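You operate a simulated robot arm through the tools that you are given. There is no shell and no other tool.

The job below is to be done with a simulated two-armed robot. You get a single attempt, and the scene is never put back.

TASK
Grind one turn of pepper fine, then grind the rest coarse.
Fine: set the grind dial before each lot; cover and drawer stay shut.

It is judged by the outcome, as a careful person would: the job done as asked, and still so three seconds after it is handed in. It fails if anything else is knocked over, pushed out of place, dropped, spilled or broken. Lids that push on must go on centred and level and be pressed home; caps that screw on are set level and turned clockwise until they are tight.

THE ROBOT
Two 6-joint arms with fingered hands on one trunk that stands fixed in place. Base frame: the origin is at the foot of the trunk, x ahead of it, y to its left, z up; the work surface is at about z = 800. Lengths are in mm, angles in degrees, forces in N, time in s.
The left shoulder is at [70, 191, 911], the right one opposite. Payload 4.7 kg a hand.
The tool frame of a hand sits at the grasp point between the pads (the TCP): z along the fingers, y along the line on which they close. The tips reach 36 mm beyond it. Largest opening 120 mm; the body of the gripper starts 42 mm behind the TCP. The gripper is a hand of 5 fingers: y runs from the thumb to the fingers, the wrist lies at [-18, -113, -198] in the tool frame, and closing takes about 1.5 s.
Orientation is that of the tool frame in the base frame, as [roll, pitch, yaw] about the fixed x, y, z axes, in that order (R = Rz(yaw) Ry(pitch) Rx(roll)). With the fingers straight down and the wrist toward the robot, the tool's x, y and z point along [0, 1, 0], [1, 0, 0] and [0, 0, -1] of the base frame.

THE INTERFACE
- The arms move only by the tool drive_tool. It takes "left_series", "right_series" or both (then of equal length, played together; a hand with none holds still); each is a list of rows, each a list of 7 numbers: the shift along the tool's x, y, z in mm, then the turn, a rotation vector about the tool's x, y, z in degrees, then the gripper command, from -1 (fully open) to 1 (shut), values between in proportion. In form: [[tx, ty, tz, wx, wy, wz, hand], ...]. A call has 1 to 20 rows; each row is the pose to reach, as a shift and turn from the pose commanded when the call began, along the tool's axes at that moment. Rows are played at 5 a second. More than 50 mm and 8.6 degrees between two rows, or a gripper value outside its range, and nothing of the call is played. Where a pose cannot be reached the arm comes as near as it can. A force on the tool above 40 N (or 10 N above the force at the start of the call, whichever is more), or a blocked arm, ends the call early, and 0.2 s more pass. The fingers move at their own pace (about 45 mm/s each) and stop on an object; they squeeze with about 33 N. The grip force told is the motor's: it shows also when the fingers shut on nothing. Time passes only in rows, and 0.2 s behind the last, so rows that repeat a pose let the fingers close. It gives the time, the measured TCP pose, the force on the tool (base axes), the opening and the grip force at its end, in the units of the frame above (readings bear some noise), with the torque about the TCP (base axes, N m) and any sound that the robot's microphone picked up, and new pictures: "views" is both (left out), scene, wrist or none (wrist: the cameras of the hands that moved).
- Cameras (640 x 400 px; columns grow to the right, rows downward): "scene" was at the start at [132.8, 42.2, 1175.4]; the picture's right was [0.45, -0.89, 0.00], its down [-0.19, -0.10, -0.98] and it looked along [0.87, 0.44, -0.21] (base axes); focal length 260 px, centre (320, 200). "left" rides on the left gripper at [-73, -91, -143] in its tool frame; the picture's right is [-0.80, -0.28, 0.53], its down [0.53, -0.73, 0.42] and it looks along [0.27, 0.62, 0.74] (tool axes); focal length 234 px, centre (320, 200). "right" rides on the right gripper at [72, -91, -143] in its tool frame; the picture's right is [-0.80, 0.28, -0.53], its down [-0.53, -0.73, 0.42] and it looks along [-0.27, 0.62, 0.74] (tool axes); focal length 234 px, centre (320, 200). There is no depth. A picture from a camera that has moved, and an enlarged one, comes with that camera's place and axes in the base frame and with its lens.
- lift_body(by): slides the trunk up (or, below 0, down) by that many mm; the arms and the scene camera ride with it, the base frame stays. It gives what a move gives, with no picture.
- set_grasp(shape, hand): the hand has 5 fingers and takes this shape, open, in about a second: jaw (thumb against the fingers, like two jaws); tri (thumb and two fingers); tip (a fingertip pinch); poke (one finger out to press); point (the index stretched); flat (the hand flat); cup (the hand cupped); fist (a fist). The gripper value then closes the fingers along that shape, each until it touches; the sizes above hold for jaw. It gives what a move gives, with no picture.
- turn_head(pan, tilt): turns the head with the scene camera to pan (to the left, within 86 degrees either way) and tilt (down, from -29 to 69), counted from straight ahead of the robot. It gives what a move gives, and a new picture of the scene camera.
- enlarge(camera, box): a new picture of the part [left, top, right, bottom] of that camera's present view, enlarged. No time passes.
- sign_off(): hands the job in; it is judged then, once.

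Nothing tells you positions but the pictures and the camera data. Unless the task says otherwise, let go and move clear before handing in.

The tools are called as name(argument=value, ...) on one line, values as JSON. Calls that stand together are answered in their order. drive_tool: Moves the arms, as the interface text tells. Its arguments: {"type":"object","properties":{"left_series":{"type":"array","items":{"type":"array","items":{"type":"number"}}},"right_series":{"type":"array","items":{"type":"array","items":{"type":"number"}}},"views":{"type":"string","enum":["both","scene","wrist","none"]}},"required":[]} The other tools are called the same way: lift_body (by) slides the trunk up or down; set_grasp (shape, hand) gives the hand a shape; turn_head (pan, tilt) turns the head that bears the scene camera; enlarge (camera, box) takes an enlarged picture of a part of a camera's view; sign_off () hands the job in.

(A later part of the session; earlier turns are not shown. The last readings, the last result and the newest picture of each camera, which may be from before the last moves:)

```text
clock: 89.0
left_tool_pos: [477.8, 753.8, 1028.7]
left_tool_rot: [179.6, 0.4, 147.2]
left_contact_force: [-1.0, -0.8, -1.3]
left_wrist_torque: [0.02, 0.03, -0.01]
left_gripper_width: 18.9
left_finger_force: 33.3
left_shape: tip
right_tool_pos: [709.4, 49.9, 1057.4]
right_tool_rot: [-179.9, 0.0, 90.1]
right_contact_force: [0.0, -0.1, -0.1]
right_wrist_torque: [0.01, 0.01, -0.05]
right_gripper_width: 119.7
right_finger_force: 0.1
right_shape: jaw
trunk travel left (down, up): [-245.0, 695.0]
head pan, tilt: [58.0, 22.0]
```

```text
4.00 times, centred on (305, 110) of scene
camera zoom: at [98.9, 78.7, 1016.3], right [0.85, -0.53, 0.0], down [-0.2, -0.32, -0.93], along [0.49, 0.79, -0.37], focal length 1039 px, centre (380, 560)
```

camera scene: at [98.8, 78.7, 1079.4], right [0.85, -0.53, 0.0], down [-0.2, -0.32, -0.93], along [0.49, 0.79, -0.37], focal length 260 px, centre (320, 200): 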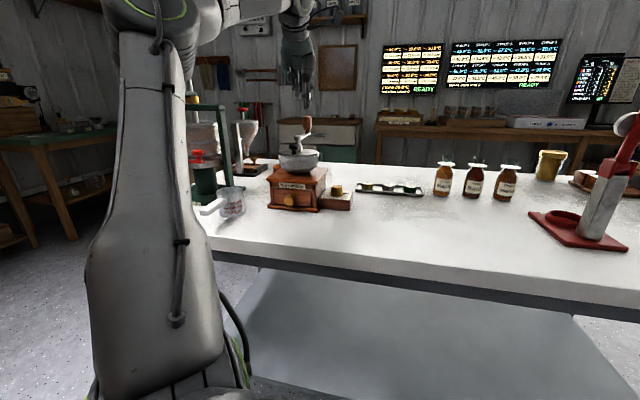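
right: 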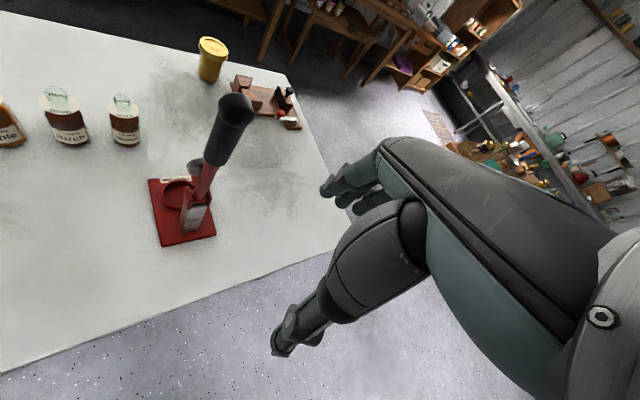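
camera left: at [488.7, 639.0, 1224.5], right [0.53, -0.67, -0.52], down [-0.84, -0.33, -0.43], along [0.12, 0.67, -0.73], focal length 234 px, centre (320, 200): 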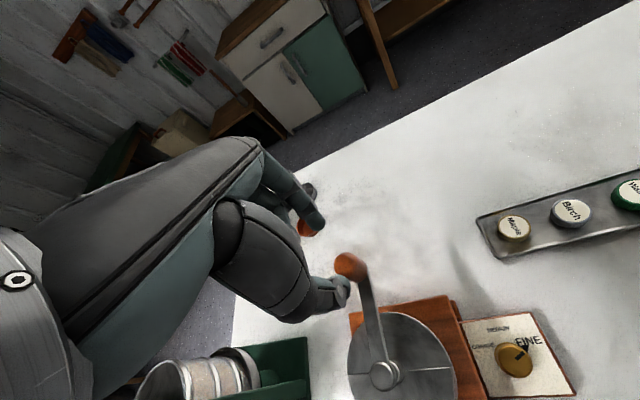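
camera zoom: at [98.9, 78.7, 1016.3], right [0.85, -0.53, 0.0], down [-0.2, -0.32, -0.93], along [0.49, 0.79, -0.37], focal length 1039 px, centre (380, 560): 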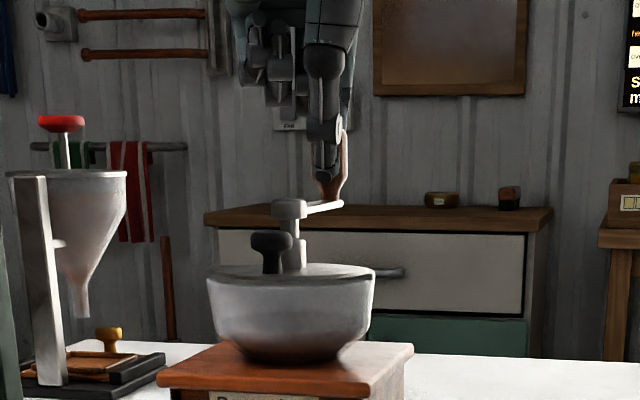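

The handle is gripped with almost no side force. I'll begin turning clockwise gently for 36° and check the forces and sounds.

drive_tool(left_series=[[-4.6, -1.2, 0, 0, 0, 1, 1], [-9.2, -2.5, 0, 0, 0, 2.1, 1], [-13.7, -4.1, 0, 0, 0, 3.9, 1], [-18.1, -5.9, 0, 0, 0, 5.7, 1], [-22.4, -8.0, 0, 0, 0, 7.5, 1], [-26.5, -10.3, 0, 0, 0, 9.3, 1], [-30.6, -12.8, 0, 0, 0, 11, 1], [-34.5, -15.5, 0, 0, 0, 12.7, 1], [-41.9, -21.5, 0, 0, 0, 15.9, 1], [-48.6, -28.3, 0, 0, 0, 18.8, 1]], views="none")

enlarge(camera="scene", box=[240, 60, 370, 200])

enlarge(camera="left", box=[220, 180, 420, 340])

```text
clock: 91.2
left_tool_pos: [503.1, 702.7, 1026.6]
left_tool_rot: [179.5, 0.2, 128.4]
left_contact_force: [7.1, 0.7, 2.5]
left_wrist_torque: [0.03, -0.28, -0.05]
left_gripper_width: 18.8
left_finger_force: 33.0
left_shape: tip
right_tool_pos: [709.1, 49.1, 1056.8]
right_tool_rot: [180.0, -0.1, 90.1]
right_contact_force: [-0.3, 0.3, 0.0]
right_wrist_torque: [0.02, 0.0, 0.01]
right_gripper_width: 119.8
right_finger_force: 0.1
right_shape: jaw
trunk travel left (down, up): [-245.0, 695.0]
head pan, tilt: [58.0, 22.0]
```

```text
2.86 times, centred on (305, 130) of scene
camera zoom: at [99.6, 78.4, 1016.4], right [0.85, -0.53, 0.0], down [-0.2, -0.32, -0.93], along [0.49, 0.79, -0.38], focal length 742 px, centre (363, 400)
```

zoom: 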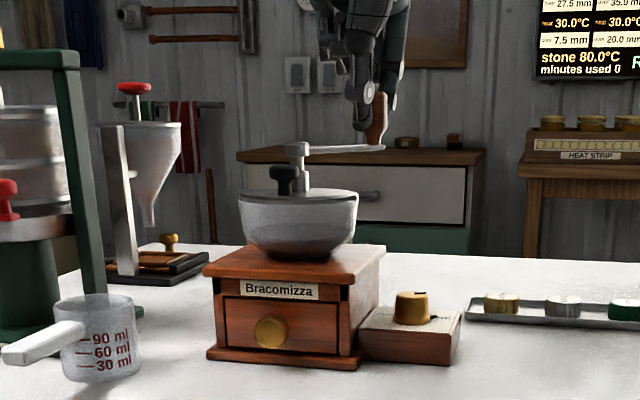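

```text
2.50 times, centred on (320, 260) of left
camera zoom: at [474.3, 588.1, 1169.2], right [0.29, -0.8, -0.52], down [-0.9, -0.04, -0.43], along [0.33, 0.6, -0.73], focal length 585 px, centre (320, 50)
```

zoom: 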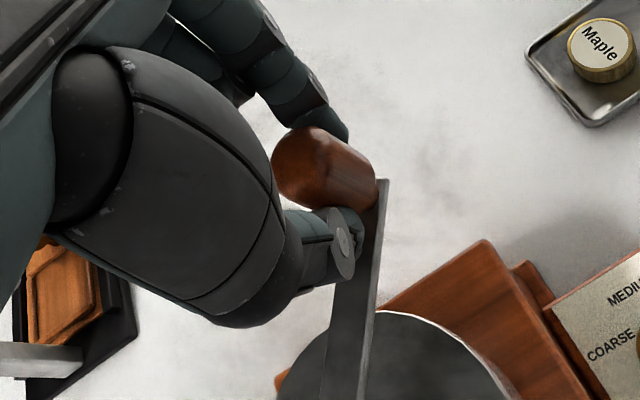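

The crank follows smoothly with only a few newtons of radial force. Continuing clockwise to φ=−126°.

drive_tool(left_series=[[-11.9, -8.0, 0, 0, 0, 4.0, 1], [-22.4, -17.8, 0, 0, 0, 7.3, 1], [-31.3, -29.0, 0, 0, 0, 9.8, 1], [-38.3, -41.6, 0, 0, 0, 11.5, 1], [-43.2, -55.1, 0, 0, 0, 12.3, 1], [-45.9, -69.2, 0, 0, 0, 12.3, 1], [-46.5, -83.5, 0, 0, 0, 11.3, 1], [-44.8, -97.7, 0, 0, 0, 9.5, 1], [-40.8, -111.6, 0, 0, 0, 6.9, 1], [-34.8, -124.7, 0, 0, 0, 3.6, 1], [-26.8, -136.6, 0, 0, 0, -0.5, 1], [-17.0, -147.1, 0, 0, 0, -5.1, 1], [-5.7, -155.9, 0, 0, 0, -10.1, 1], [6.8, -162.9, 0, 0, 0, -15.5, 1], [20.4, -167.9, 0, 0, 0, -21.1, 1]], views="none")

enlarge(camera="scene", box=[240, 60, 370, 200])

enlarge(camera="left", box=[220, 180, 420, 340])

```text
clock: 93.0
left_tool_pos: [461.2, 603.6, 1025.2]
left_tool_rot: [-179.8, 0.6, 118.2]
left_contact_force: [17.9, -29.5, -19.8]
left_wrist_torque: [-0.94, -0.77, -0.2]
left_gripper_width: 14.7
left_finger_force: 32.9
left_shape: tip
right_tool_pos: [710.7, 49.7, 1056.0]
right_tool_rot: [-179.9, -0.1, 90.2]
right_contact_force: [-0.7, 0.3, 0.6]
right_wrist_torque: [0.01, -0.04, -0.02]
right_gripper_width: 119.7
right_finger_force: 0.0
right_shape: jaw
trunk travel left (down, up): [-245.0, 695.0]
head pan, tilt: [58.0, 22.0]
stopped in row 9 (left hand): the force on the tool passed its limit at 42 N (the readings are from after the stop); the commanded pose is now the measured one
```

```text
2.86 times, centred on (305, 130) of scene
camera zoom: at [101.4, 76.4, 1016.2], right [0.85, -0.53, 0.0], down [-0.2, -0.32, -0.93], along [0.49, 0.79, -0.37], focal length 742 px, centre (363, 400)
```

zoom: 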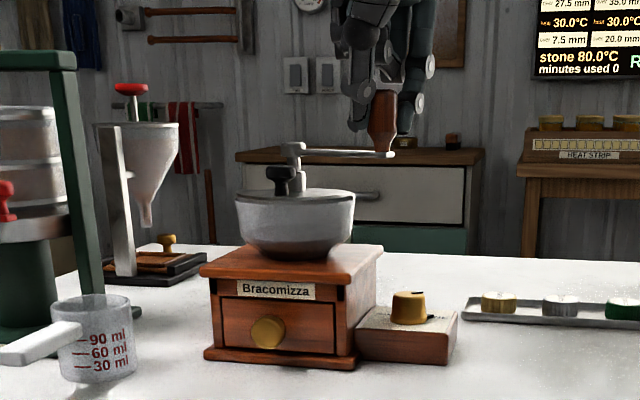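

```text
2.50 times, centred on (320, 260) of left
camera zoom: at [413.2, 498.8, 1169.4], right [0.13, -0.85, -0.52], down [-0.9, 0.12, -0.43], along [0.42, 0.52, -0.74], focal length 585 px, centre (320, 50)
```

zoom: 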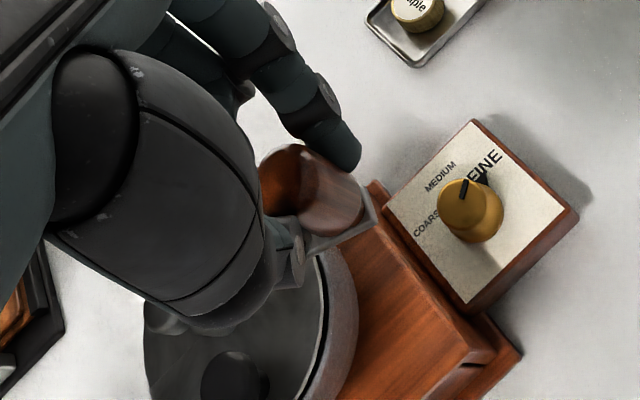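

The two-finger pinch is squeezing off the handle here (34 N sideways), so I'll stop and let go. I'll open, rise clear, and look.

drive_tool(left_series=[[0, 0, 0, 0, 0, 0, 0], [0, 0, 0, 0, 0, 0, 0], [0, 0, 0, 0, 0, 0, 0], [0, 0, -20, 0, 0, 0, 0], [0, 0, -45, 0, 0, 0, 0], [0, 0, -60, 0, 0, 0, 0], [0, 0, -60, 0, 0, 0, 0]], views="scene")

enlarge(camera="left", box=[200, 160, 440, 360])

enlarge(camera="scene", box=[240, 60, 370, 200])

```text
clock: 94.6
left_tool_pos: [456.8, 609.5, 1087.7]
left_tool_rot: [179.8, 0.5, 118.4]
left_contact_force: [0.9, -0.9, 0.4]
left_wrist_torque: [-0.01, 0.01, 0.0]
left_gripper_width: 59.6
left_finger_force: 0.2
left_shape: tip
right_tool_pos: [709.4, 50.4, 1058.7]
right_tool_rot: [179.9, 0.0, 90.2]
right_contact_force: [0.2, 0.3, 0.5]
right_wrist_torque: [0.01, -0.03, -0.03]
right_gripper_width: 119.7
right_finger_force: 0.0
right_shape: jaw
trunk travel left (down, up): [-245.0, 695.0]
head pan, tilt: [58.0, 22.0]
camera scene: at [98.9, 78.7, 1016.3], right [0.85, -0.53, 0.0], down [-0.2, -0.32, -0.93], along [0.49, 0.79, -0.38], focal length 260 px, centre (320, 200)
```

scene: 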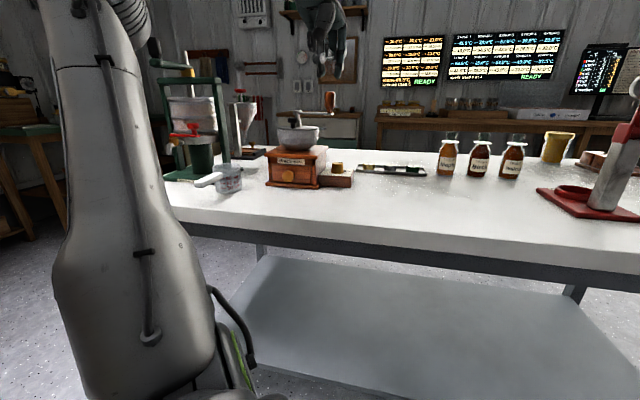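

```text
2.00 times, centred on (320, 260) of left
camera zoom: at [409.0, 502.8, 1230.9], right [0.14, -0.84, -0.52], down [-0.9, 0.12, -0.43], along [0.42, 0.53, -0.74], focal length 468 px, centre (320, 80)
```

zoom: 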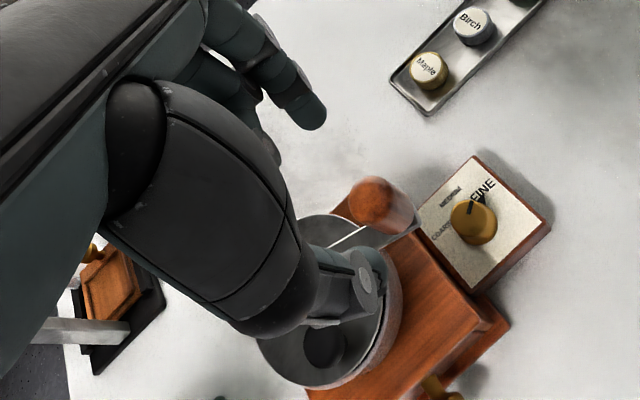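

```text
2.86 times, centred on (305, 130) of scene
camera zoom: at [98.9, 78.7, 1016.3], right [0.85, -0.53, 0.0], down [-0.2, -0.32, -0.93], along [0.49, 0.79, -0.38], focal length 742 px, centre (363, 400)
```

zoom: 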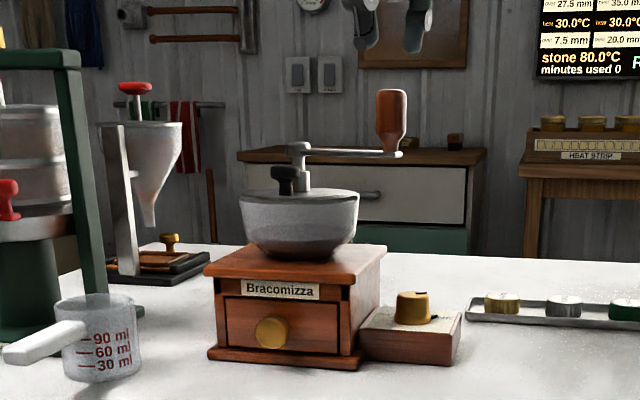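

The grinder is undisturbed, the crank sits at φ≈−59°, and about 104° has been turned. A three-finger grip should hold a round handle more stably, so I'll look at that shape.

set_grasp(shape="tri", hand="left")

enlarge(camera="left", box=[200, 160, 440, 360])

turn_head(pan=58, tilt=10)

enlarge(camera="scene", box=[260, 60, 390, 200])

```text
clock: 95.5
left_tool_pos: [456.2, 610.4, 1087.3]
left_tool_rot: [179.8, 0.4, 118.4]
left_contact_force: [-0.6, -1.0, -0.3]
left_wrist_torque: [0.0, 0.01, -0.05]
left_gripper_width: 119.6
left_finger_force: 0.1
left_shape: tri
right_tool_pos: [708.6, 49.2, 1057.7]
right_tool_rot: [-179.9, 0.1, 90.1]
right_contact_force: [-0.7, 0.6, -0.3]
right_wrist_torque: [-0.01, 0.0, 0.02]
right_gripper_width: 119.9
right_finger_force: 0.1
right_shape: jaw
trunk travel left (down, up): [-245.0, 695.0]
head pan, tilt: [58.0, 22.0]
```

```text
2.00 times, centred on (320, 260) of left
camera zoom: at [409.1, 502.7, 1230.7], right [0.14, -0.84, -0.52], down [-0.9, 0.12, -0.43], along [0.42, 0.53, -0.74], focal length 468 px, centre (320, 80)
```

zoom: 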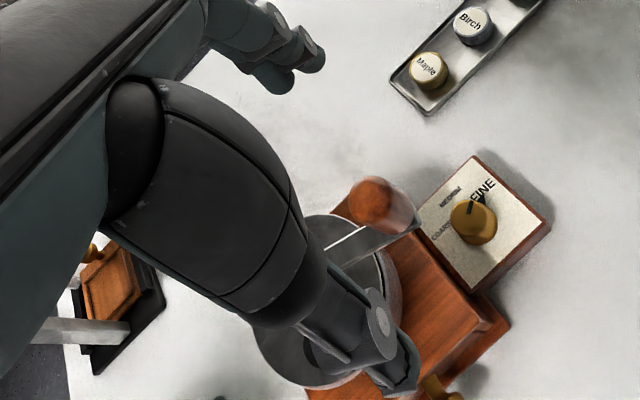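

```text
clock: 96.3
left_tool_pos: [456.2, 608.7, 1087.7]
left_tool_rot: [179.8, 0.4, 118.4]
left_contact_force: [-0.1, -0.1, 0.1]
left_wrist_torque: [0.0, 0.0, -0.01]
left_gripper_width: 119.8
left_finger_force: 0.1
left_shape: tri
right_tool_pos: [708.9, 51.4, 1059.0]
right_tool_rot: [180.0, 0.1, 90.2]
right_contact_force: [-0.3, 0.3, -1.1]
right_wrist_torque: [0.04, -0.01, 0.0]
right_gripper_width: 119.7
right_finger_force: 0.0
right_shape: jaw
trunk travel left (down, up): [-245.0, 695.0]
head pan, tilt: [58.0, 10.0]
camera scene: at [99.0, 78.7, 1035.8], right [0.85, -0.53, 0.0], down [-0.09, -0.15, -0.98], along [0.52, 0.84, -0.17], focal length 260 px, centre (320, 200)
```

scene: 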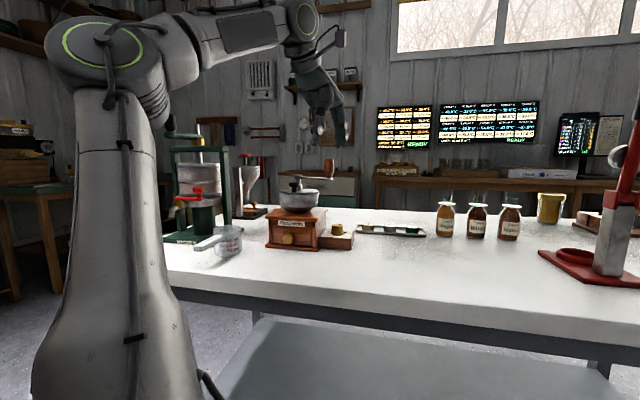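

```text
2.86 times, centred on (325, 130) of scene
camera zoom: at [99.0, 78.7, 1035.8], right [0.85, -0.53, 0.0], down [-0.09, -0.15, -0.98], along [0.52, 0.84, -0.17], focal length 742 px, centre (306, 400)
```

zoom: 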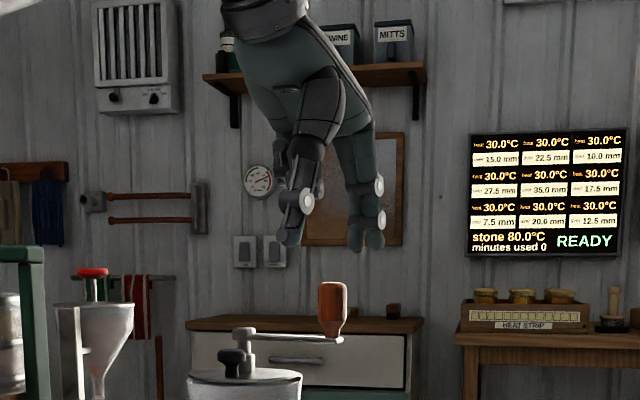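

Rotation of the handle inside the squeezed pads is what forces it out. It's simpler to push the handle round with a closed two-finger prong from behind, since the crank itself holds the radius. I'll close the hand into a prong and go down behind the handle at about (486, 632).

set_grasp(shape="tip", hand="left")

drive_tool(left_series=[[6, 11, 0, 0, 0, 0, 1], [6, 25, 0, 0, 0, 0, 1], [6, 37, 0, 0, 0, 0, 1], [6, 37, 0, 0, 0, 0, 1], [6, 37, 0, 0, 0, 0, 1], [6, 37, 0, 0, 0, 0, 1], [6, 37, 0, 0, 0, 0, 1], [6, 37, 0, 0, 0, 0, 1]], views="none")

enlarge(camera="left", box=[200, 160, 440, 360])

enlarge(camera="scene", box=[260, 80, 390, 220])

```text
clock: 97.2
left_tool_pos: [456.7, 609.9, 1086.6]
left_tool_rot: [179.8, 0.4, 118.3]
left_contact_force: [-0.3, -0.9, -1.4]
left_wrist_torque: [-0.03, 0.02, 0.02]
left_gripper_width: 120.1
left_finger_force: 0.1
left_shape: tip
right_tool_pos: [709.8, 50.7, 1057.2]
right_tool_rot: [180.0, 0.0, 90.2]
right_contact_force: [-0.8, 0.3, -0.6]
right_wrist_torque: [-0.01, -0.01, -0.02]
right_gripper_width: 119.6
right_finger_force: 0.0
right_shape: jaw
trunk travel left (down, up): [-245.0, 695.0]
head pan, tilt: [58.0, 10.0]
```

```text
clock: 99.0
left_tool_pos: [482.7, 635.4, 1082.3]
left_tool_rot: [179.8, 0.5, 118.4]
left_contact_force: [0.5, -0.4, 0.1]
left_wrist_torque: [-0.01, -0.01, 0.04]
left_gripper_width: 0.0
left_finger_force: 32.7
left_shape: tip
left hand out of reach, approached as far as the arm can: row 2, 3, 4, 5, 6, 7, 8
right_tool_pos: [707.8, 50.6, 1056.9]
right_tool_rot: [-179.9, 0.0, 90.3]
right_contact_force: [-0.4, 0.9, -0.6]
right_wrist_torque: [0.06, 0.07, 0.01]
right_gripper_width: 119.6
right_finger_force: 0.0
right_shape: jaw
trunk travel left (down, up): [-245.0, 695.0]
head pan, tilt: [58.0, 10.0]
```

```text
2.00 times, centred on (320, 260) of left
camera zoom: at [433.7, 528.5, 1224.5], right [0.14, -0.84, -0.52], down [-0.89, 0.12, -0.43], along [0.42, 0.53, -0.74], focal length 468 px, centre (320, 80)
```

zoom: 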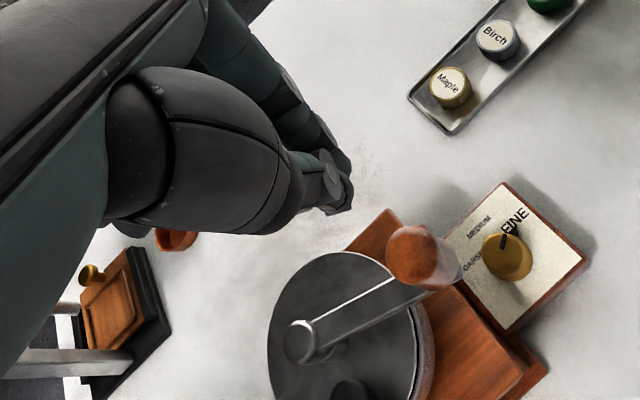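

```text
2.86 times, centred on (325, 150) of scene
camera zoom: at [99.0, 78.7, 1035.9], right [0.85, -0.53, 0.0], down [-0.09, -0.15, -0.98], along [0.52, 0.84, -0.17], focal length 742 px, centre (306, 343)
```

zoom: 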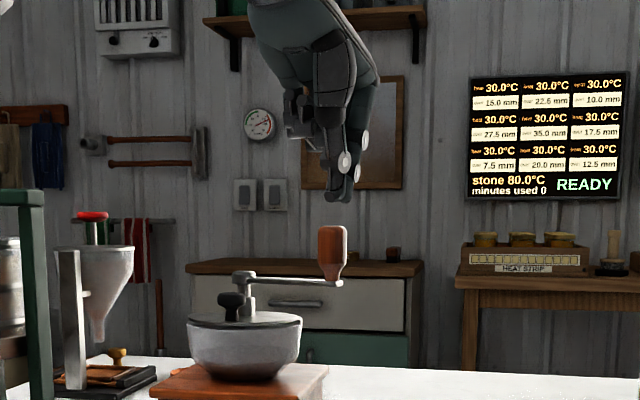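

This view gives the hub at (415, 688.5), the handle at (461, 610) (φ≈−59.5°) and radius 91.5. I'll lower the closed prong behind the handle.

drive_tool(left_series=[[0, 0, 20, 0, 0, 0, 1], [-1, 2, 40, 0, 0, 0, 1], [-2.4, 3.6, 56, 0, 0, 0, 1], [-2.4, 3.6, 56, 0, 0, 0, 1]], views="none")

enlarge(camera="left", box=[200, 160, 440, 360])

enlarge(camera="scene", box=[280, 110, 370, 210])

```text
clock: 100.0
left_tool_pos: [485.8, 635.6, 1023.8]
left_tool_rot: [179.9, 0.5, 118.3]
left_contact_force: [0.2, -0.4, -0.6]
left_wrist_torque: [0.04, 0.0, -0.03]
left_gripper_width: 0.0
left_finger_force: 33.0
left_shape: tip
right_tool_pos: [707.7, 50.2, 1058.2]
right_tool_rot: [180.0, 0.0, 90.2]
right_contact_force: [0.0, -0.1, -0.8]
right_wrist_torque: [0.03, 0.0, 0.02]
right_gripper_width: 120.0
right_finger_force: 0.1
right_shape: jaw
trunk travel left (down, up): [-245.0, 695.0]
head pan, tilt: [58.0, 10.0]
```

```text
2.00 times, centred on (320, 260) of left
camera zoom: at [438.7, 528.2, 1167.2], right [0.14, -0.84, -0.52], down [-0.9, 0.12, -0.43], along [0.42, 0.53, -0.74], focal length 468 px, centre (320, 80)
```

zoom: 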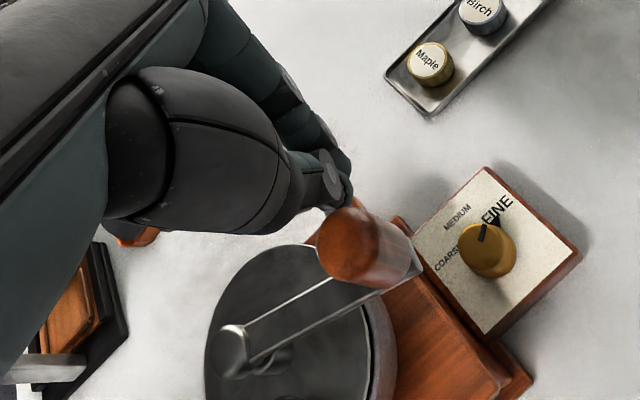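

```text
4.00 times, centred on (325, 160) of scene
camera zoom: at [99.0, 78.5, 1035.9], right [0.85, -0.53, 0.0], down [-0.09, -0.15, -0.98], along [0.52, 0.84, -0.17], focal length 1039 px, centre (300, 360)
```

zoom: 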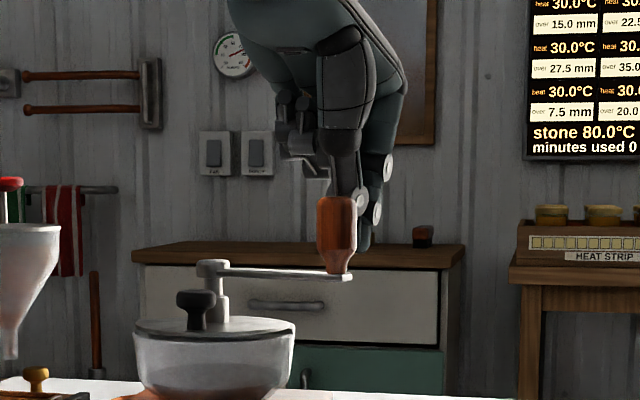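

The prong hangs behind the handle, clear of the arm. I'll push slowly to check contact.

drive_tool(left_series=[[-4.0, -4.2, 0, 0, 0, 2.0, 1], [-6.2, -10.3, 0, 0, 0, 2.3, 1], [-7.9, -16.3, 0, 0, 0, 2, 1], [-9.2, -22.6, 0, 0, 0, 1.6, 1], [-10.0, -29.0, 0, 0, 0, 1, 1], [-10.5, -35.3, 0, 0, 0, 0.2, 1], [-10.3, -41.6, 0, 0, 0, -0.7, 1]], views="none")

enlarge(camera="left", box=[200, 160, 440, 360])

enlarge(camera="scene", box=[280, 110, 370, 210])

```text
clock: 101.6
left_tool_pos: [451.7, 607.0, 1023.8]
left_tool_rot: [179.9, 0.4, 119.1]
left_contact_force: [-0.4, 0.2, 0.8]
left_wrist_torque: [-0.01, 0.0, 0.0]
left_gripper_width: 0.0
left_finger_force: 33.2
left_shape: tip
right_tool_pos: [709.0, 51.2, 1058.4]
right_tool_rot: [-180.0, 0.0, 90.1]
right_contact_force: [0.5, -0.6, -0.2]
right_wrist_torque: [0.0, 0.01, 0.0]
right_gripper_width: 119.9
right_finger_force: 0.0
right_shape: jaw
trunk travel left (down, up): [-245.0, 695.0]
head pan, tilt: [58.0, 10.0]
```

```text
2.00 times, centred on (320, 260) of left
camera zoom: at [406.5, 500.1, 1167.2], right [0.15, -0.84, -0.52], down [-0.9, 0.11, -0.43], along [0.42, 0.53, -0.74], focal length 468 px, centre (320, 80)
```

zoom: 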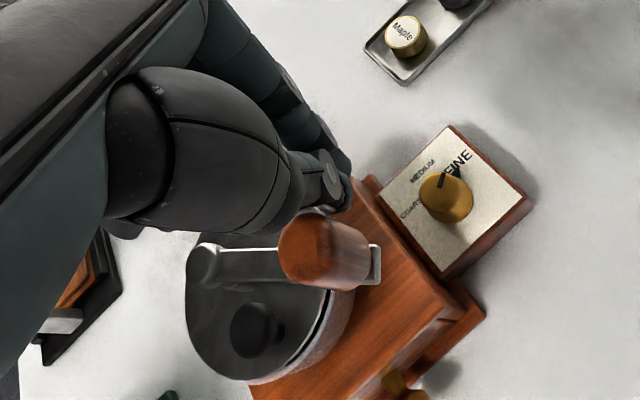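

```text
4.00 times, centred on (325, 160) of scene
camera zoom: at [98.9, 78.8, 1035.9], right [0.85, -0.53, 0.0], down [-0.09, -0.15, -0.98], along [0.52, 0.84, -0.17], focal length 1039 px, centre (300, 360)
```

zoom: 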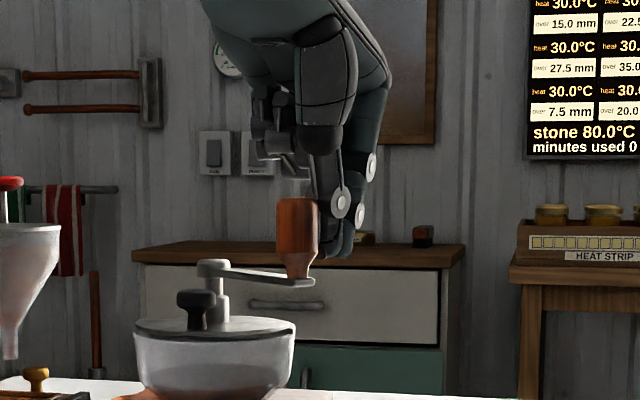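

The crank follows with under 1 N and is at about φ=−86°. I'll keep pushing around the front of the circle.

drive_tool(left_series=[[0.4, -11.4, 0, 0, 0, -2.4, 1], [3.6, -23.6, 0, 0, 0, -5.3, 1], [8.7, -35.3, 0, 0, 0, -8.8, 1], [15.3, -46.3, 0, 0, 0, -12.8, 1], [23.3, -56.2, 0, 0, 0, -17.1, 1], [32.6, -64.8, 0, 0, 0, -21.8, 1], [43.0, -72.2, 0, 0, 0, -26.6, 1], [54.5, -77.9, 0, 0, 0, -31.6, 1], [66.5, -82.0, 0, 0, 0, -36.7, 1], [79.0, -84.4, 0, 0, 0, -41.6, 1], [91.8, -85.1, 0, 0, 0, -46.4, 1]], views="none")

enlarge(camera="left", box=[200, 160, 440, 360])

enlarge(camera="scene", box=[260, 110, 350, 210])

```text
clock: 104.0
left_tool_pos: [334.7, 645.5, 1024.7]
left_tool_rot: [-179.9, 0.4, 165.6]
left_contact_force: [0.4, 0.0, 0.5]
left_wrist_torque: [0.03, -0.01, -0.03]
left_gripper_width: 0.2
left_finger_force: 32.5
left_shape: tip
right_tool_pos: [708.4, 50.1, 1056.7]
right_tool_rot: [-180.0, 0.0, 90.3]
right_contact_force: [-0.1, 0.5, 0.0]
right_wrist_torque: [-0.02, 0.0, -0.02]
right_gripper_width: 119.8
right_finger_force: 0.1
right_shape: jaw
trunk travel left (down, up): [-245.0, 695.0]
head pan, tilt: [58.0, 10.0]
```

```text
2.00 times, centred on (320, 260) of left
camera zoom: at [380.5, 540.8, 1167.6], right [0.71, -0.47, -0.52], down [-0.69, -0.58, -0.43], along [-0.1, 0.66, -0.74], focal length 468 px, centre (320, 80)
```

zoom: 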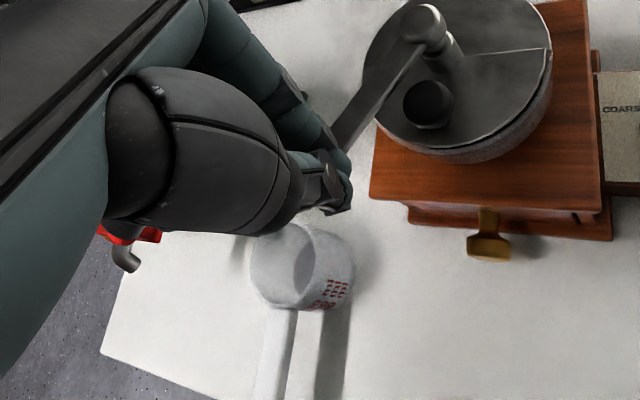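

```text
4.00 times, centred on (305, 160) of scene
camera zoom: at [99.1, 78.8, 1035.9], right [0.85, -0.53, 0.0], down [-0.09, -0.15, -0.98], along [0.52, 0.84, -0.17], focal length 1039 px, centre (380, 360)
```

zoom: 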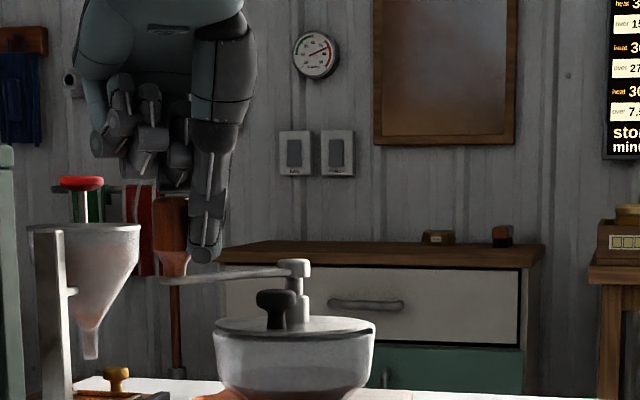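

The handle is at φ≈−171° with the prong 19° behind it. Continuing round the left and back.

drive_tool(left_series=[[7.9, 9.9, 0, 0, 0, -4.4, 1], [14.4, 21.0, 0, 0, 0, -8.6, 1], [19.2, 32.7, 0, 0, 0, -12.3, 1], [22.4, 45.1, 0, 0, 0, -15.5, 1], [23.8, 57.8, 0, 0, 0, -18.2, 1], [23.5, 70.6, 0, 0, 0, -20.2, 1], [21.3, 83.1, 0, 0, 0, -21.6, 1], [17.4, 95.3, 0, 0, 0, -22.3, 1], [11.9, 106.8, 0, 0, 0, -22.3, 1], [4.9, 117.4, 0, 0, 0, -21.6, 1], [-3.5, 127.0, 0, 0, 0, -20.2, 1], [-13.3, 135.2, 0, 0, 0, -18.2, 1]], views="none")

enlarge(camera="left", box=[200, 160, 440, 360])

enlarge(camera="scene", box=[260, 110, 350, 210])

```text
clock: 106.6
left_tool_pos: [381.6, 776.1, 1023.4]
left_tool_rot: [-179.7, 0.4, -176.2]
left_contact_force: [0.6, -1.0, 0.1]
left_wrist_torque: [-0.02, 0.01, 0.0]
left_gripper_width: 0.0
left_finger_force: 33.4
left_shape: tip
right_tool_pos: [708.7, 50.8, 1058.3]
right_tool_rot: [180.0, 0.0, 90.2]
right_contact_force: [-0.1, -0.2, 0.4]
right_wrist_torque: [0.01, 0.01, 0.0]
right_gripper_width: 119.9
right_finger_force: 0.1
right_shape: jaw
trunk travel left (down, up): [-245.0, 695.0]
head pan, tilt: [58.0, 10.0]
```

```text
2.00 times, centred on (320, 260) of left
camera zoom: at [458.2, 689.0, 1167.9], right [0.82, -0.23, -0.52], down [-0.48, -0.77, -0.42], along [-0.3, 0.6, -0.74], focal length 468 px, centre (320, 80)
```

zoom: 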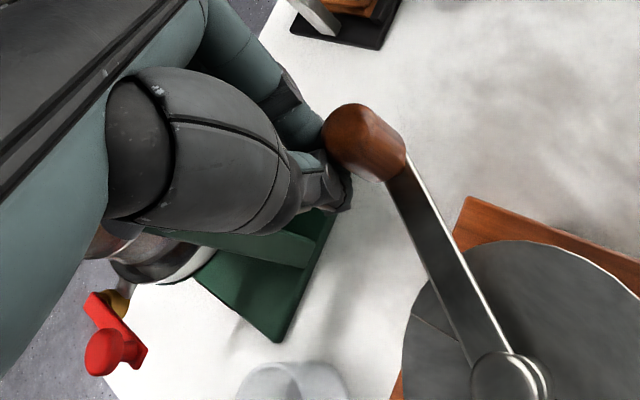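

```text
4.00 times, centred on (305, 160) of scene
camera zoom: at [99.1, 78.7, 1035.9], right [0.85, -0.53, 0.0], down [-0.09, -0.15, -0.98], along [0.52, 0.84, -0.17], focal length 1039 px, centre (380, 360)
```

zoom: 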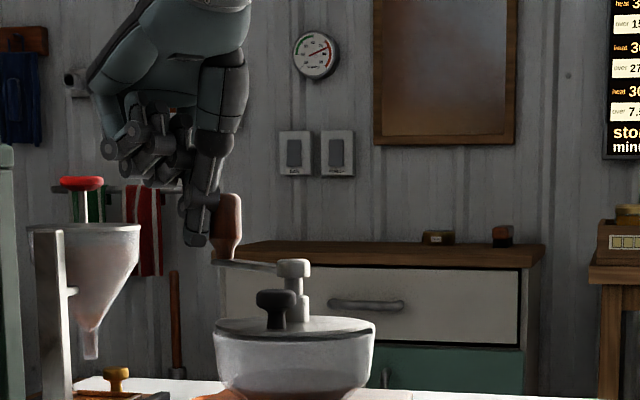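

The handle is at φ≈−264°. I'll push on toward the end of the turn (φ=−315°), slowing near the finish.

drive_tool(left_series=[[-12.3, 3.2, 0, 0, 0, 2.7, 1], [-25.0, 4.6, 0, 0, 0, 5.9, 1], [-37.8, 4.1, 0, 0, 0, 9.6, 1], [-50.3, 2.0, 0, 0, 0, 13.8, 1], [-55.0, 0.8, 0, 0, 0, 15.5, 1], [-59.5, -0.7, 0, 0, 0, 17.2, 1], [-63.3, -2.2, 0, 0, 0, 18.7, 1], [-66.9, -3.8, 0, 0, 0, 20.1, 1], [-66.9, -3.8, 0, 0, 0, 20.1, 1]], views="none")

enlarge(camera="left", box=[200, 160, 440, 360])

enlarge(camera="scene", box=[260, 110, 350, 210])

```text
clock: 108.6
left_tool_pos: [447.4, 773.7, 1023.4]
left_tool_rot: [-179.7, 0.4, 163.6]
left_contact_force: [-0.9, -1.4, -0.2]
left_wrist_torque: [0.01, 0.04, 0.0]
left_gripper_width: 0.0
left_finger_force: 33.2
left_shape: tip
right_tool_pos: [708.4, 50.6, 1057.1]
right_tool_rot: [-180.0, -0.1, 90.3]
right_contact_force: [0.1, 0.4, -0.6]
right_wrist_torque: [0.04, 0.01, -0.02]
right_gripper_width: 119.9
right_finger_force: 0.0
right_shape: jaw
trunk travel left (down, up): [-245.0, 695.0]
head pan, tilt: [58.0, 10.0]
```

```text
2.00 times, centred on (320, 260) of left
camera zoom: at [489.2, 666.1, 1167.0], right [0.7, -0.5, -0.52], down [-0.71, -0.55, -0.43], along [-0.08, 0.67, -0.74], focal length 468 px, centre (320, 80)
```

zoom: 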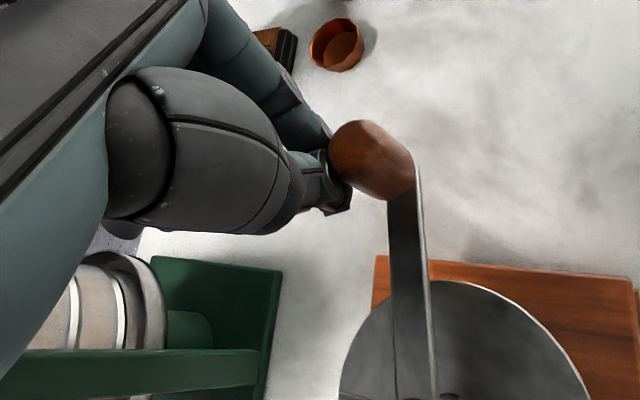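

```text
4.00 times, centred on (305, 160) of scene
camera zoom: at [98.9, 78.8, 1035.9], right [0.85, -0.53, 0.0], down [-0.09, -0.15, -0.98], along [0.52, 0.84, -0.17], focal length 1039 px, centre (380, 360)
```

zoom: 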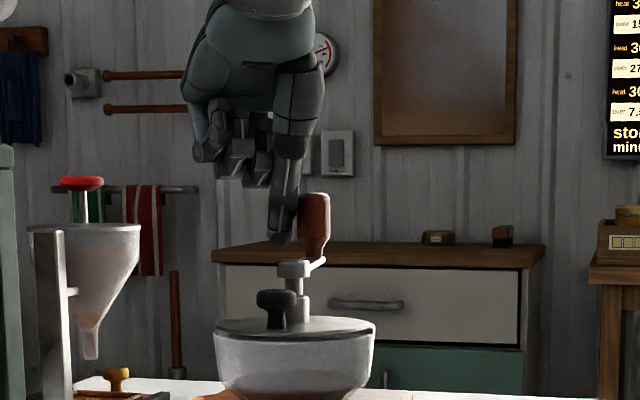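

The handle is at about 54°, so the turn has ~9° left to reach the 45° start mark. I'll nudge it the last bit.

drive_tool(left_series=[[-2.4, -0.2, 0, 0, 0, 0.8, 1], [-4.7, -0.5, 0, 0, 0, 1.7, 1], [-7.0, -0.9, 0, 0, 0, 2.7, 1], [-9.4, -1.3, 0, 0, 0, 3.6, 1], [-11.8, -1.7, 0, 0, 0, 4.4, 1], [-14.1, -2.2, 0, 0, 0, 5.3, 1], [-14.1, -2.2, 0, 0, 0, 5.3, 1]], views="none")

enlarge(camera="left", box=[200, 160, 440, 360])

enlarge(camera="scene", box=[260, 110, 350, 210])

```text
clock: 110.2
left_tool_pos: [461.0, 768.0, 1022.2]
left_tool_rot: [-180.0, 0.4, 158.2]
left_contact_force: [-0.1, -0.4, 0.0]
left_wrist_torque: [-0.03, 0.0, -0.05]
left_gripper_width: 0.0
left_finger_force: 32.8
left_shape: tip
right_tool_pos: [709.0, 49.8, 1057.2]
right_tool_rot: [180.0, 0.0, 90.2]
right_contact_force: [0.8, 0.7, -0.3]
right_wrist_torque: [0.01, 0.04, 0.01]
right_gripper_width: 119.8
right_finger_force: 0.1
right_shape: jaw
trunk travel left (down, up): [-245.0, 695.0]
head pan, tilt: [58.0, 10.0]
```

```text
2.00 times, centred on (320, 260) of left
camera zoom: at [492.7, 656.8, 1166.9], right [0.65, -0.56, -0.52], down [-0.76, -0.49, -0.43], along [-0.01, 0.67, -0.74], focal length 468 px, centre (320, 80)
```

zoom: 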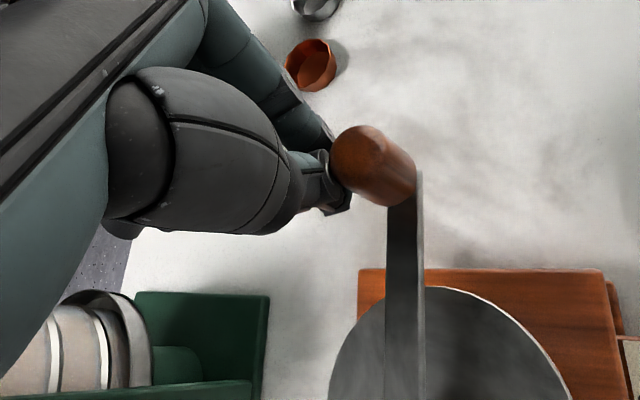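

```text
4.00 times, centred on (305, 160) of scene
camera zoom: at [98.9, 78.7, 1035.9], right [0.85, -0.53, 0.0], down [-0.09, -0.15, -0.98], along [0.52, 0.84, -0.17], focal length 1039 px, centre (380, 360)
```

zoom: 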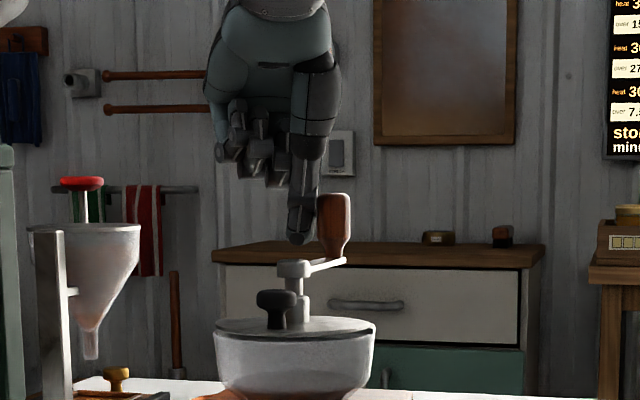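

The handle reads 45.0° again, so exactly one turn has been ground on FINE. Next I'll rise off via the trunk and go back to the dial to set COARSE.

lift_body(by=60)

drive_tool(left_series=[[-5, -1.5, 0, 0, 0, 8, 1], [-10, -3, 0, 0, 0, 16, 1], [-15, -4.5, 0, 0, 0, 24, 1], [-20.6, -5.8, 0, 0, 0, 31.7, 1], [-20.6, -5.8, 0, 0, 0, 31.7, 1]], views="none")

```text
clock: 111.2
left_tool_pos: [461.8, 768.6, 1082.8]
left_tool_rot: [-179.8, 0.4, 158.3]
left_contact_force: [0.3, -0.2, 0.2]
left_wrist_torque: [-0.01, 0.02, 0.01]
left_gripper_width: 0.2
left_finger_force: 33.0
left_shape: tip
right_tool_pos: [709.2, 51.0, 1116.2]
right_tool_rot: [179.9, 0.0, 90.2]
right_contact_force: [0.3, 0.3, -1.3]
right_wrist_torque: [-0.03, 0.02, 0.02]
right_gripper_width: 119.6
right_finger_force: 0.0
right_shape: jaw
trunk travel left (down, up): [-305.0, 635.0]
head pan, tilt: [58.0, 10.0]
```

```text
clock: 112.4
left_tool_pos: [477.2, 755.4, 1083.9]
left_tool_rot: [179.9, 0.4, 126.5]
left_contact_force: [0.4, -0.5, -0.7]
left_wrist_torque: [-0.02, 0.03, -0.01]
left_gripper_width: 0.0
left_finger_force: 33.2
left_shape: tip
right_tool_pos: [708.4, 50.9, 1117.5]
right_tool_rot: [179.9, -0.1, 90.3]
right_contact_force: [-1.2, -0.6, 0.9]
right_wrist_torque: [0.01, -0.01, -0.01]
right_gripper_width: 120.0
right_finger_force: 0.0
right_shape: jaw
trunk travel left (down, up): [-305.0, 635.0]
head pan, tilt: [58.0, 10.0]
```

drive_tool(left_series=[[-31, -20, 5, 0, 0, 0, 0.23], [-63, -39, 10, 0, 0, 0, 0.23], [-94, -58, 15, 0, 0, 0, 0.23], [-125.4, -78.2, 20, 0, 0, 0, 0.23], [-125.4, -78.2, 34, 0, 4, 0, 0.23], [-125.4, -78.2, 47, 0, 8, 0, 0.23], [-125.4, -78.2, 47, 0, 11.7, 0, 0.23], [-125.4, -78.2, 47, 0, 11.7, 0, 0.23]], views="none")

enlarge(camera="left", box=[240, 160, 420, 320])

turn_head(pan=50, tilt=30)

enlarge(camera="scene", box=[220, 60, 330, 180])

```text
clock: 114.2
left_tool_pos: [490.3, 608.5, 1039.3]
left_tool_rot: [179.9, -11.3, 126.6]
left_contact_force: [0.4, 0.0, 0.2]
left_wrist_torque: [0.02, 0.02, -0.01]
left_gripper_width: 46.0
left_finger_force: 0.1
left_shape: tip
right_tool_pos: [709.2, 49.9, 1117.2]
right_tool_rot: [-180.0, 0.0, 90.2]
right_contact_force: [0.1, -0.1, 0.5]
right_wrist_torque: [0.02, 0.02, -0.01]
right_gripper_width: 119.9
right_finger_force: 0.0
right_shape: jaw
trunk travel left (down, up): [-305.0, 635.0]
head pan, tilt: [58.0, 10.0]
```

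```text
2.50 times, centred on (330, 240) of left
camera zoom: at [475.3, 473.9, 1164.0], right [0.19, -0.72, -0.67], down [-0.95, 0.05, -0.31], along [0.26, 0.7, -0.67], focal length 585 px, centre (295, 100)
```

zoom: 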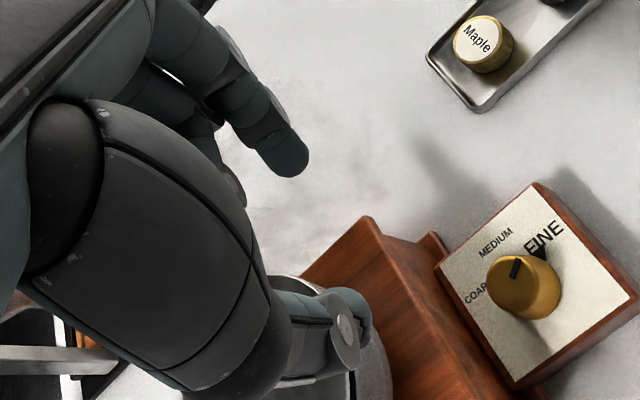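

```text
clock: 115.0
left_tool_pos: [489.9, 609.1, 1037.2]
left_tool_rot: [179.8, -11.4, 126.7]
left_contact_force: [0.4, 0.4, -0.2]
left_wrist_torque: [0.02, 0.03, 0.01]
left_gripper_width: 45.9
left_finger_force: 0.1
left_shape: tip
right_tool_pos: [708.3, 50.4, 1117.3]
right_tool_rot: [-179.9, 0.1, 90.2]
right_contact_force: [0.1, 0.2, 0.6]
right_wrist_torque: [-0.01, -0.01, 0.0]
right_gripper_width: 119.8
right_finger_force: 0.1
right_shape: jaw
trunk travel left (down, up): [-305.0, 635.0]
head pan, tilt: [50.0, 30.0]
camera scene: at [107.8, 69.2, 1063.6], right [0.77, -0.64, 0.0], down [-0.32, -0.38, -0.87], along [0.56, 0.66, -0.5], focal length 260 px, centre (320, 200)
```

scene: 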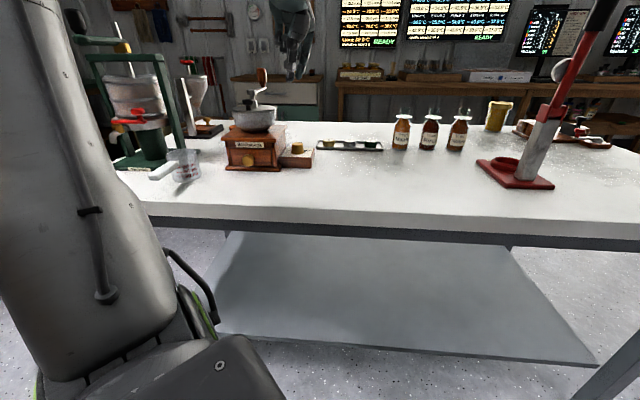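

```text
3.33 times, centred on (275, 120) of scene
camera zoom: at [107.8, 69.2, 1063.6], right [0.77, -0.64, 0.0], down [-0.32, -0.38, -0.87], along [0.56, 0.66, -0.5], focal length 866 px, centre (470, 467)
```

zoom: 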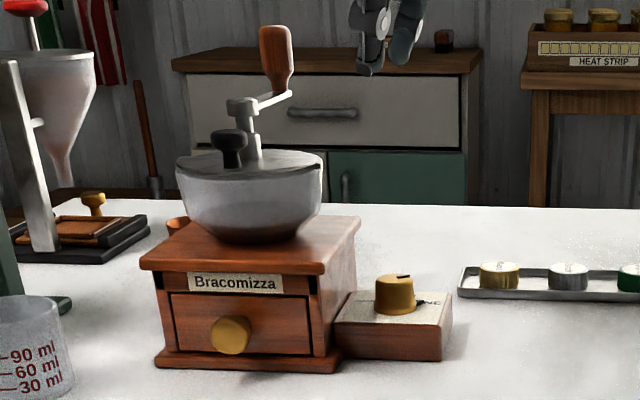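

The dial is still on FINE, with cover and drawer shut. For the counter-clockwise turn I'll start at yaw 87 and sweep to 127 each stroke. Lowering the trunk and rotating to the start yaw.

lift_body(by=-135)

drive_tool(left_series=[[0.2, -1.2, 0, -1.65, 0, 7.83, 0.23], [0.4, -2.3, 0.05, -3.3, 0, 15.66, 0.23], [0.6, -3.4, 0.1, -4.95, 0, 23.48, 0.23], [1.0, -4.4, 0.18, -6.6, 0, 31.3, 0.23], [1.4, -5.1, 0.27, -8.25, 0, 39.1, 0.23], [1.4, -5.1, 0.27, -8.25, 0, 39.1, 0.23]], views="none")

enlarge(camera="left", box=[270, 180, 400, 300])

enlarge(camera="scene", box=[240, 40, 350, 160])

```text
clock: 116.6
left_tool_pos: [490.1, 608.6, 903.6]
left_tool_rot: [180.0, -11.4, 126.6]
left_contact_force: [-0.7, 0.2, 0.5]
left_wrist_torque: [0.04, -0.05, 0.01]
left_gripper_width: 46.3
left_finger_force: 0.1
left_shape: tip
right_tool_pos: [708.6, 50.6, 982.5]
right_tool_rot: [180.0, 0.0, 90.2]
right_contact_force: [-0.4, -0.1, 0.1]
right_wrist_torque: [0.03, 0.0, -0.04]
right_gripper_width: 119.6
right_finger_force: 0.0
right_shape: jaw
trunk travel left (down, up): [-170.0, 770.0]
head pan, tilt: [50.0, 30.0]
```

```text
clock: 118.0
left_tool_pos: [485.8, 606.2, 903.0]
left_tool_rot: [179.4, -11.4, 86.7]
left_contact_force: [-0.6, -0.9, 0.2]
left_wrist_torque: [0.0, -0.01, -0.02]
left_gripper_width: 46.2
left_finger_force: 0.2
left_shape: tip
right_tool_pos: [708.5, 51.0, 982.3]
right_tool_rot: [180.0, -0.1, 90.2]
right_contact_force: [0.0, 0.8, 0.1]
right_wrist_torque: [0.01, 0.0, 0.0]
right_gripper_width: 119.4
right_finger_force: 0.2
right_shape: jaw
trunk travel left (down, up): [-170.0, 770.0]
head pan, tilt: [50.0, 30.0]
```

```text
3.33 times, centred on (335, 240) of left
camera zoom: at [386.6, 512.1, 1028.2], right [-0.31, -0.67, -0.68], down [-0.69, 0.65, -0.32], along [0.65, 0.37, -0.66], focal length 781 px, centre (270, 67)
```

zoom: 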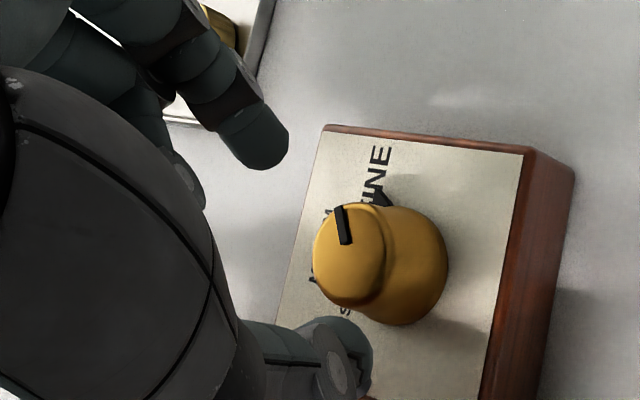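

```text
3.33 times, centred on (295, 100) of scene
camera zoom: at [107.8, 69.1, 928.6], right [0.77, -0.64, 0.0], down [-0.32, -0.38, -0.87], along [0.56, 0.66, -0.5], focal length 866 px, centre (403, 533)
```

zoom: 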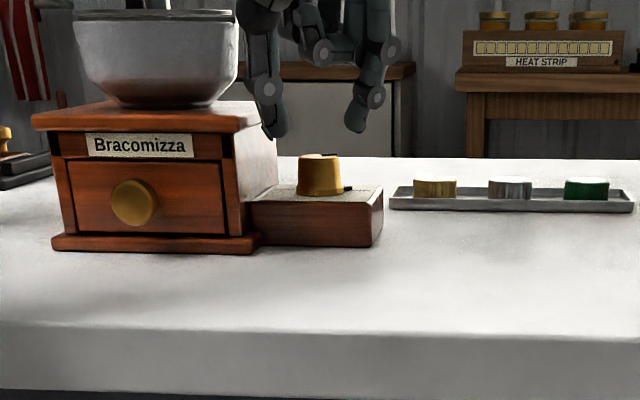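

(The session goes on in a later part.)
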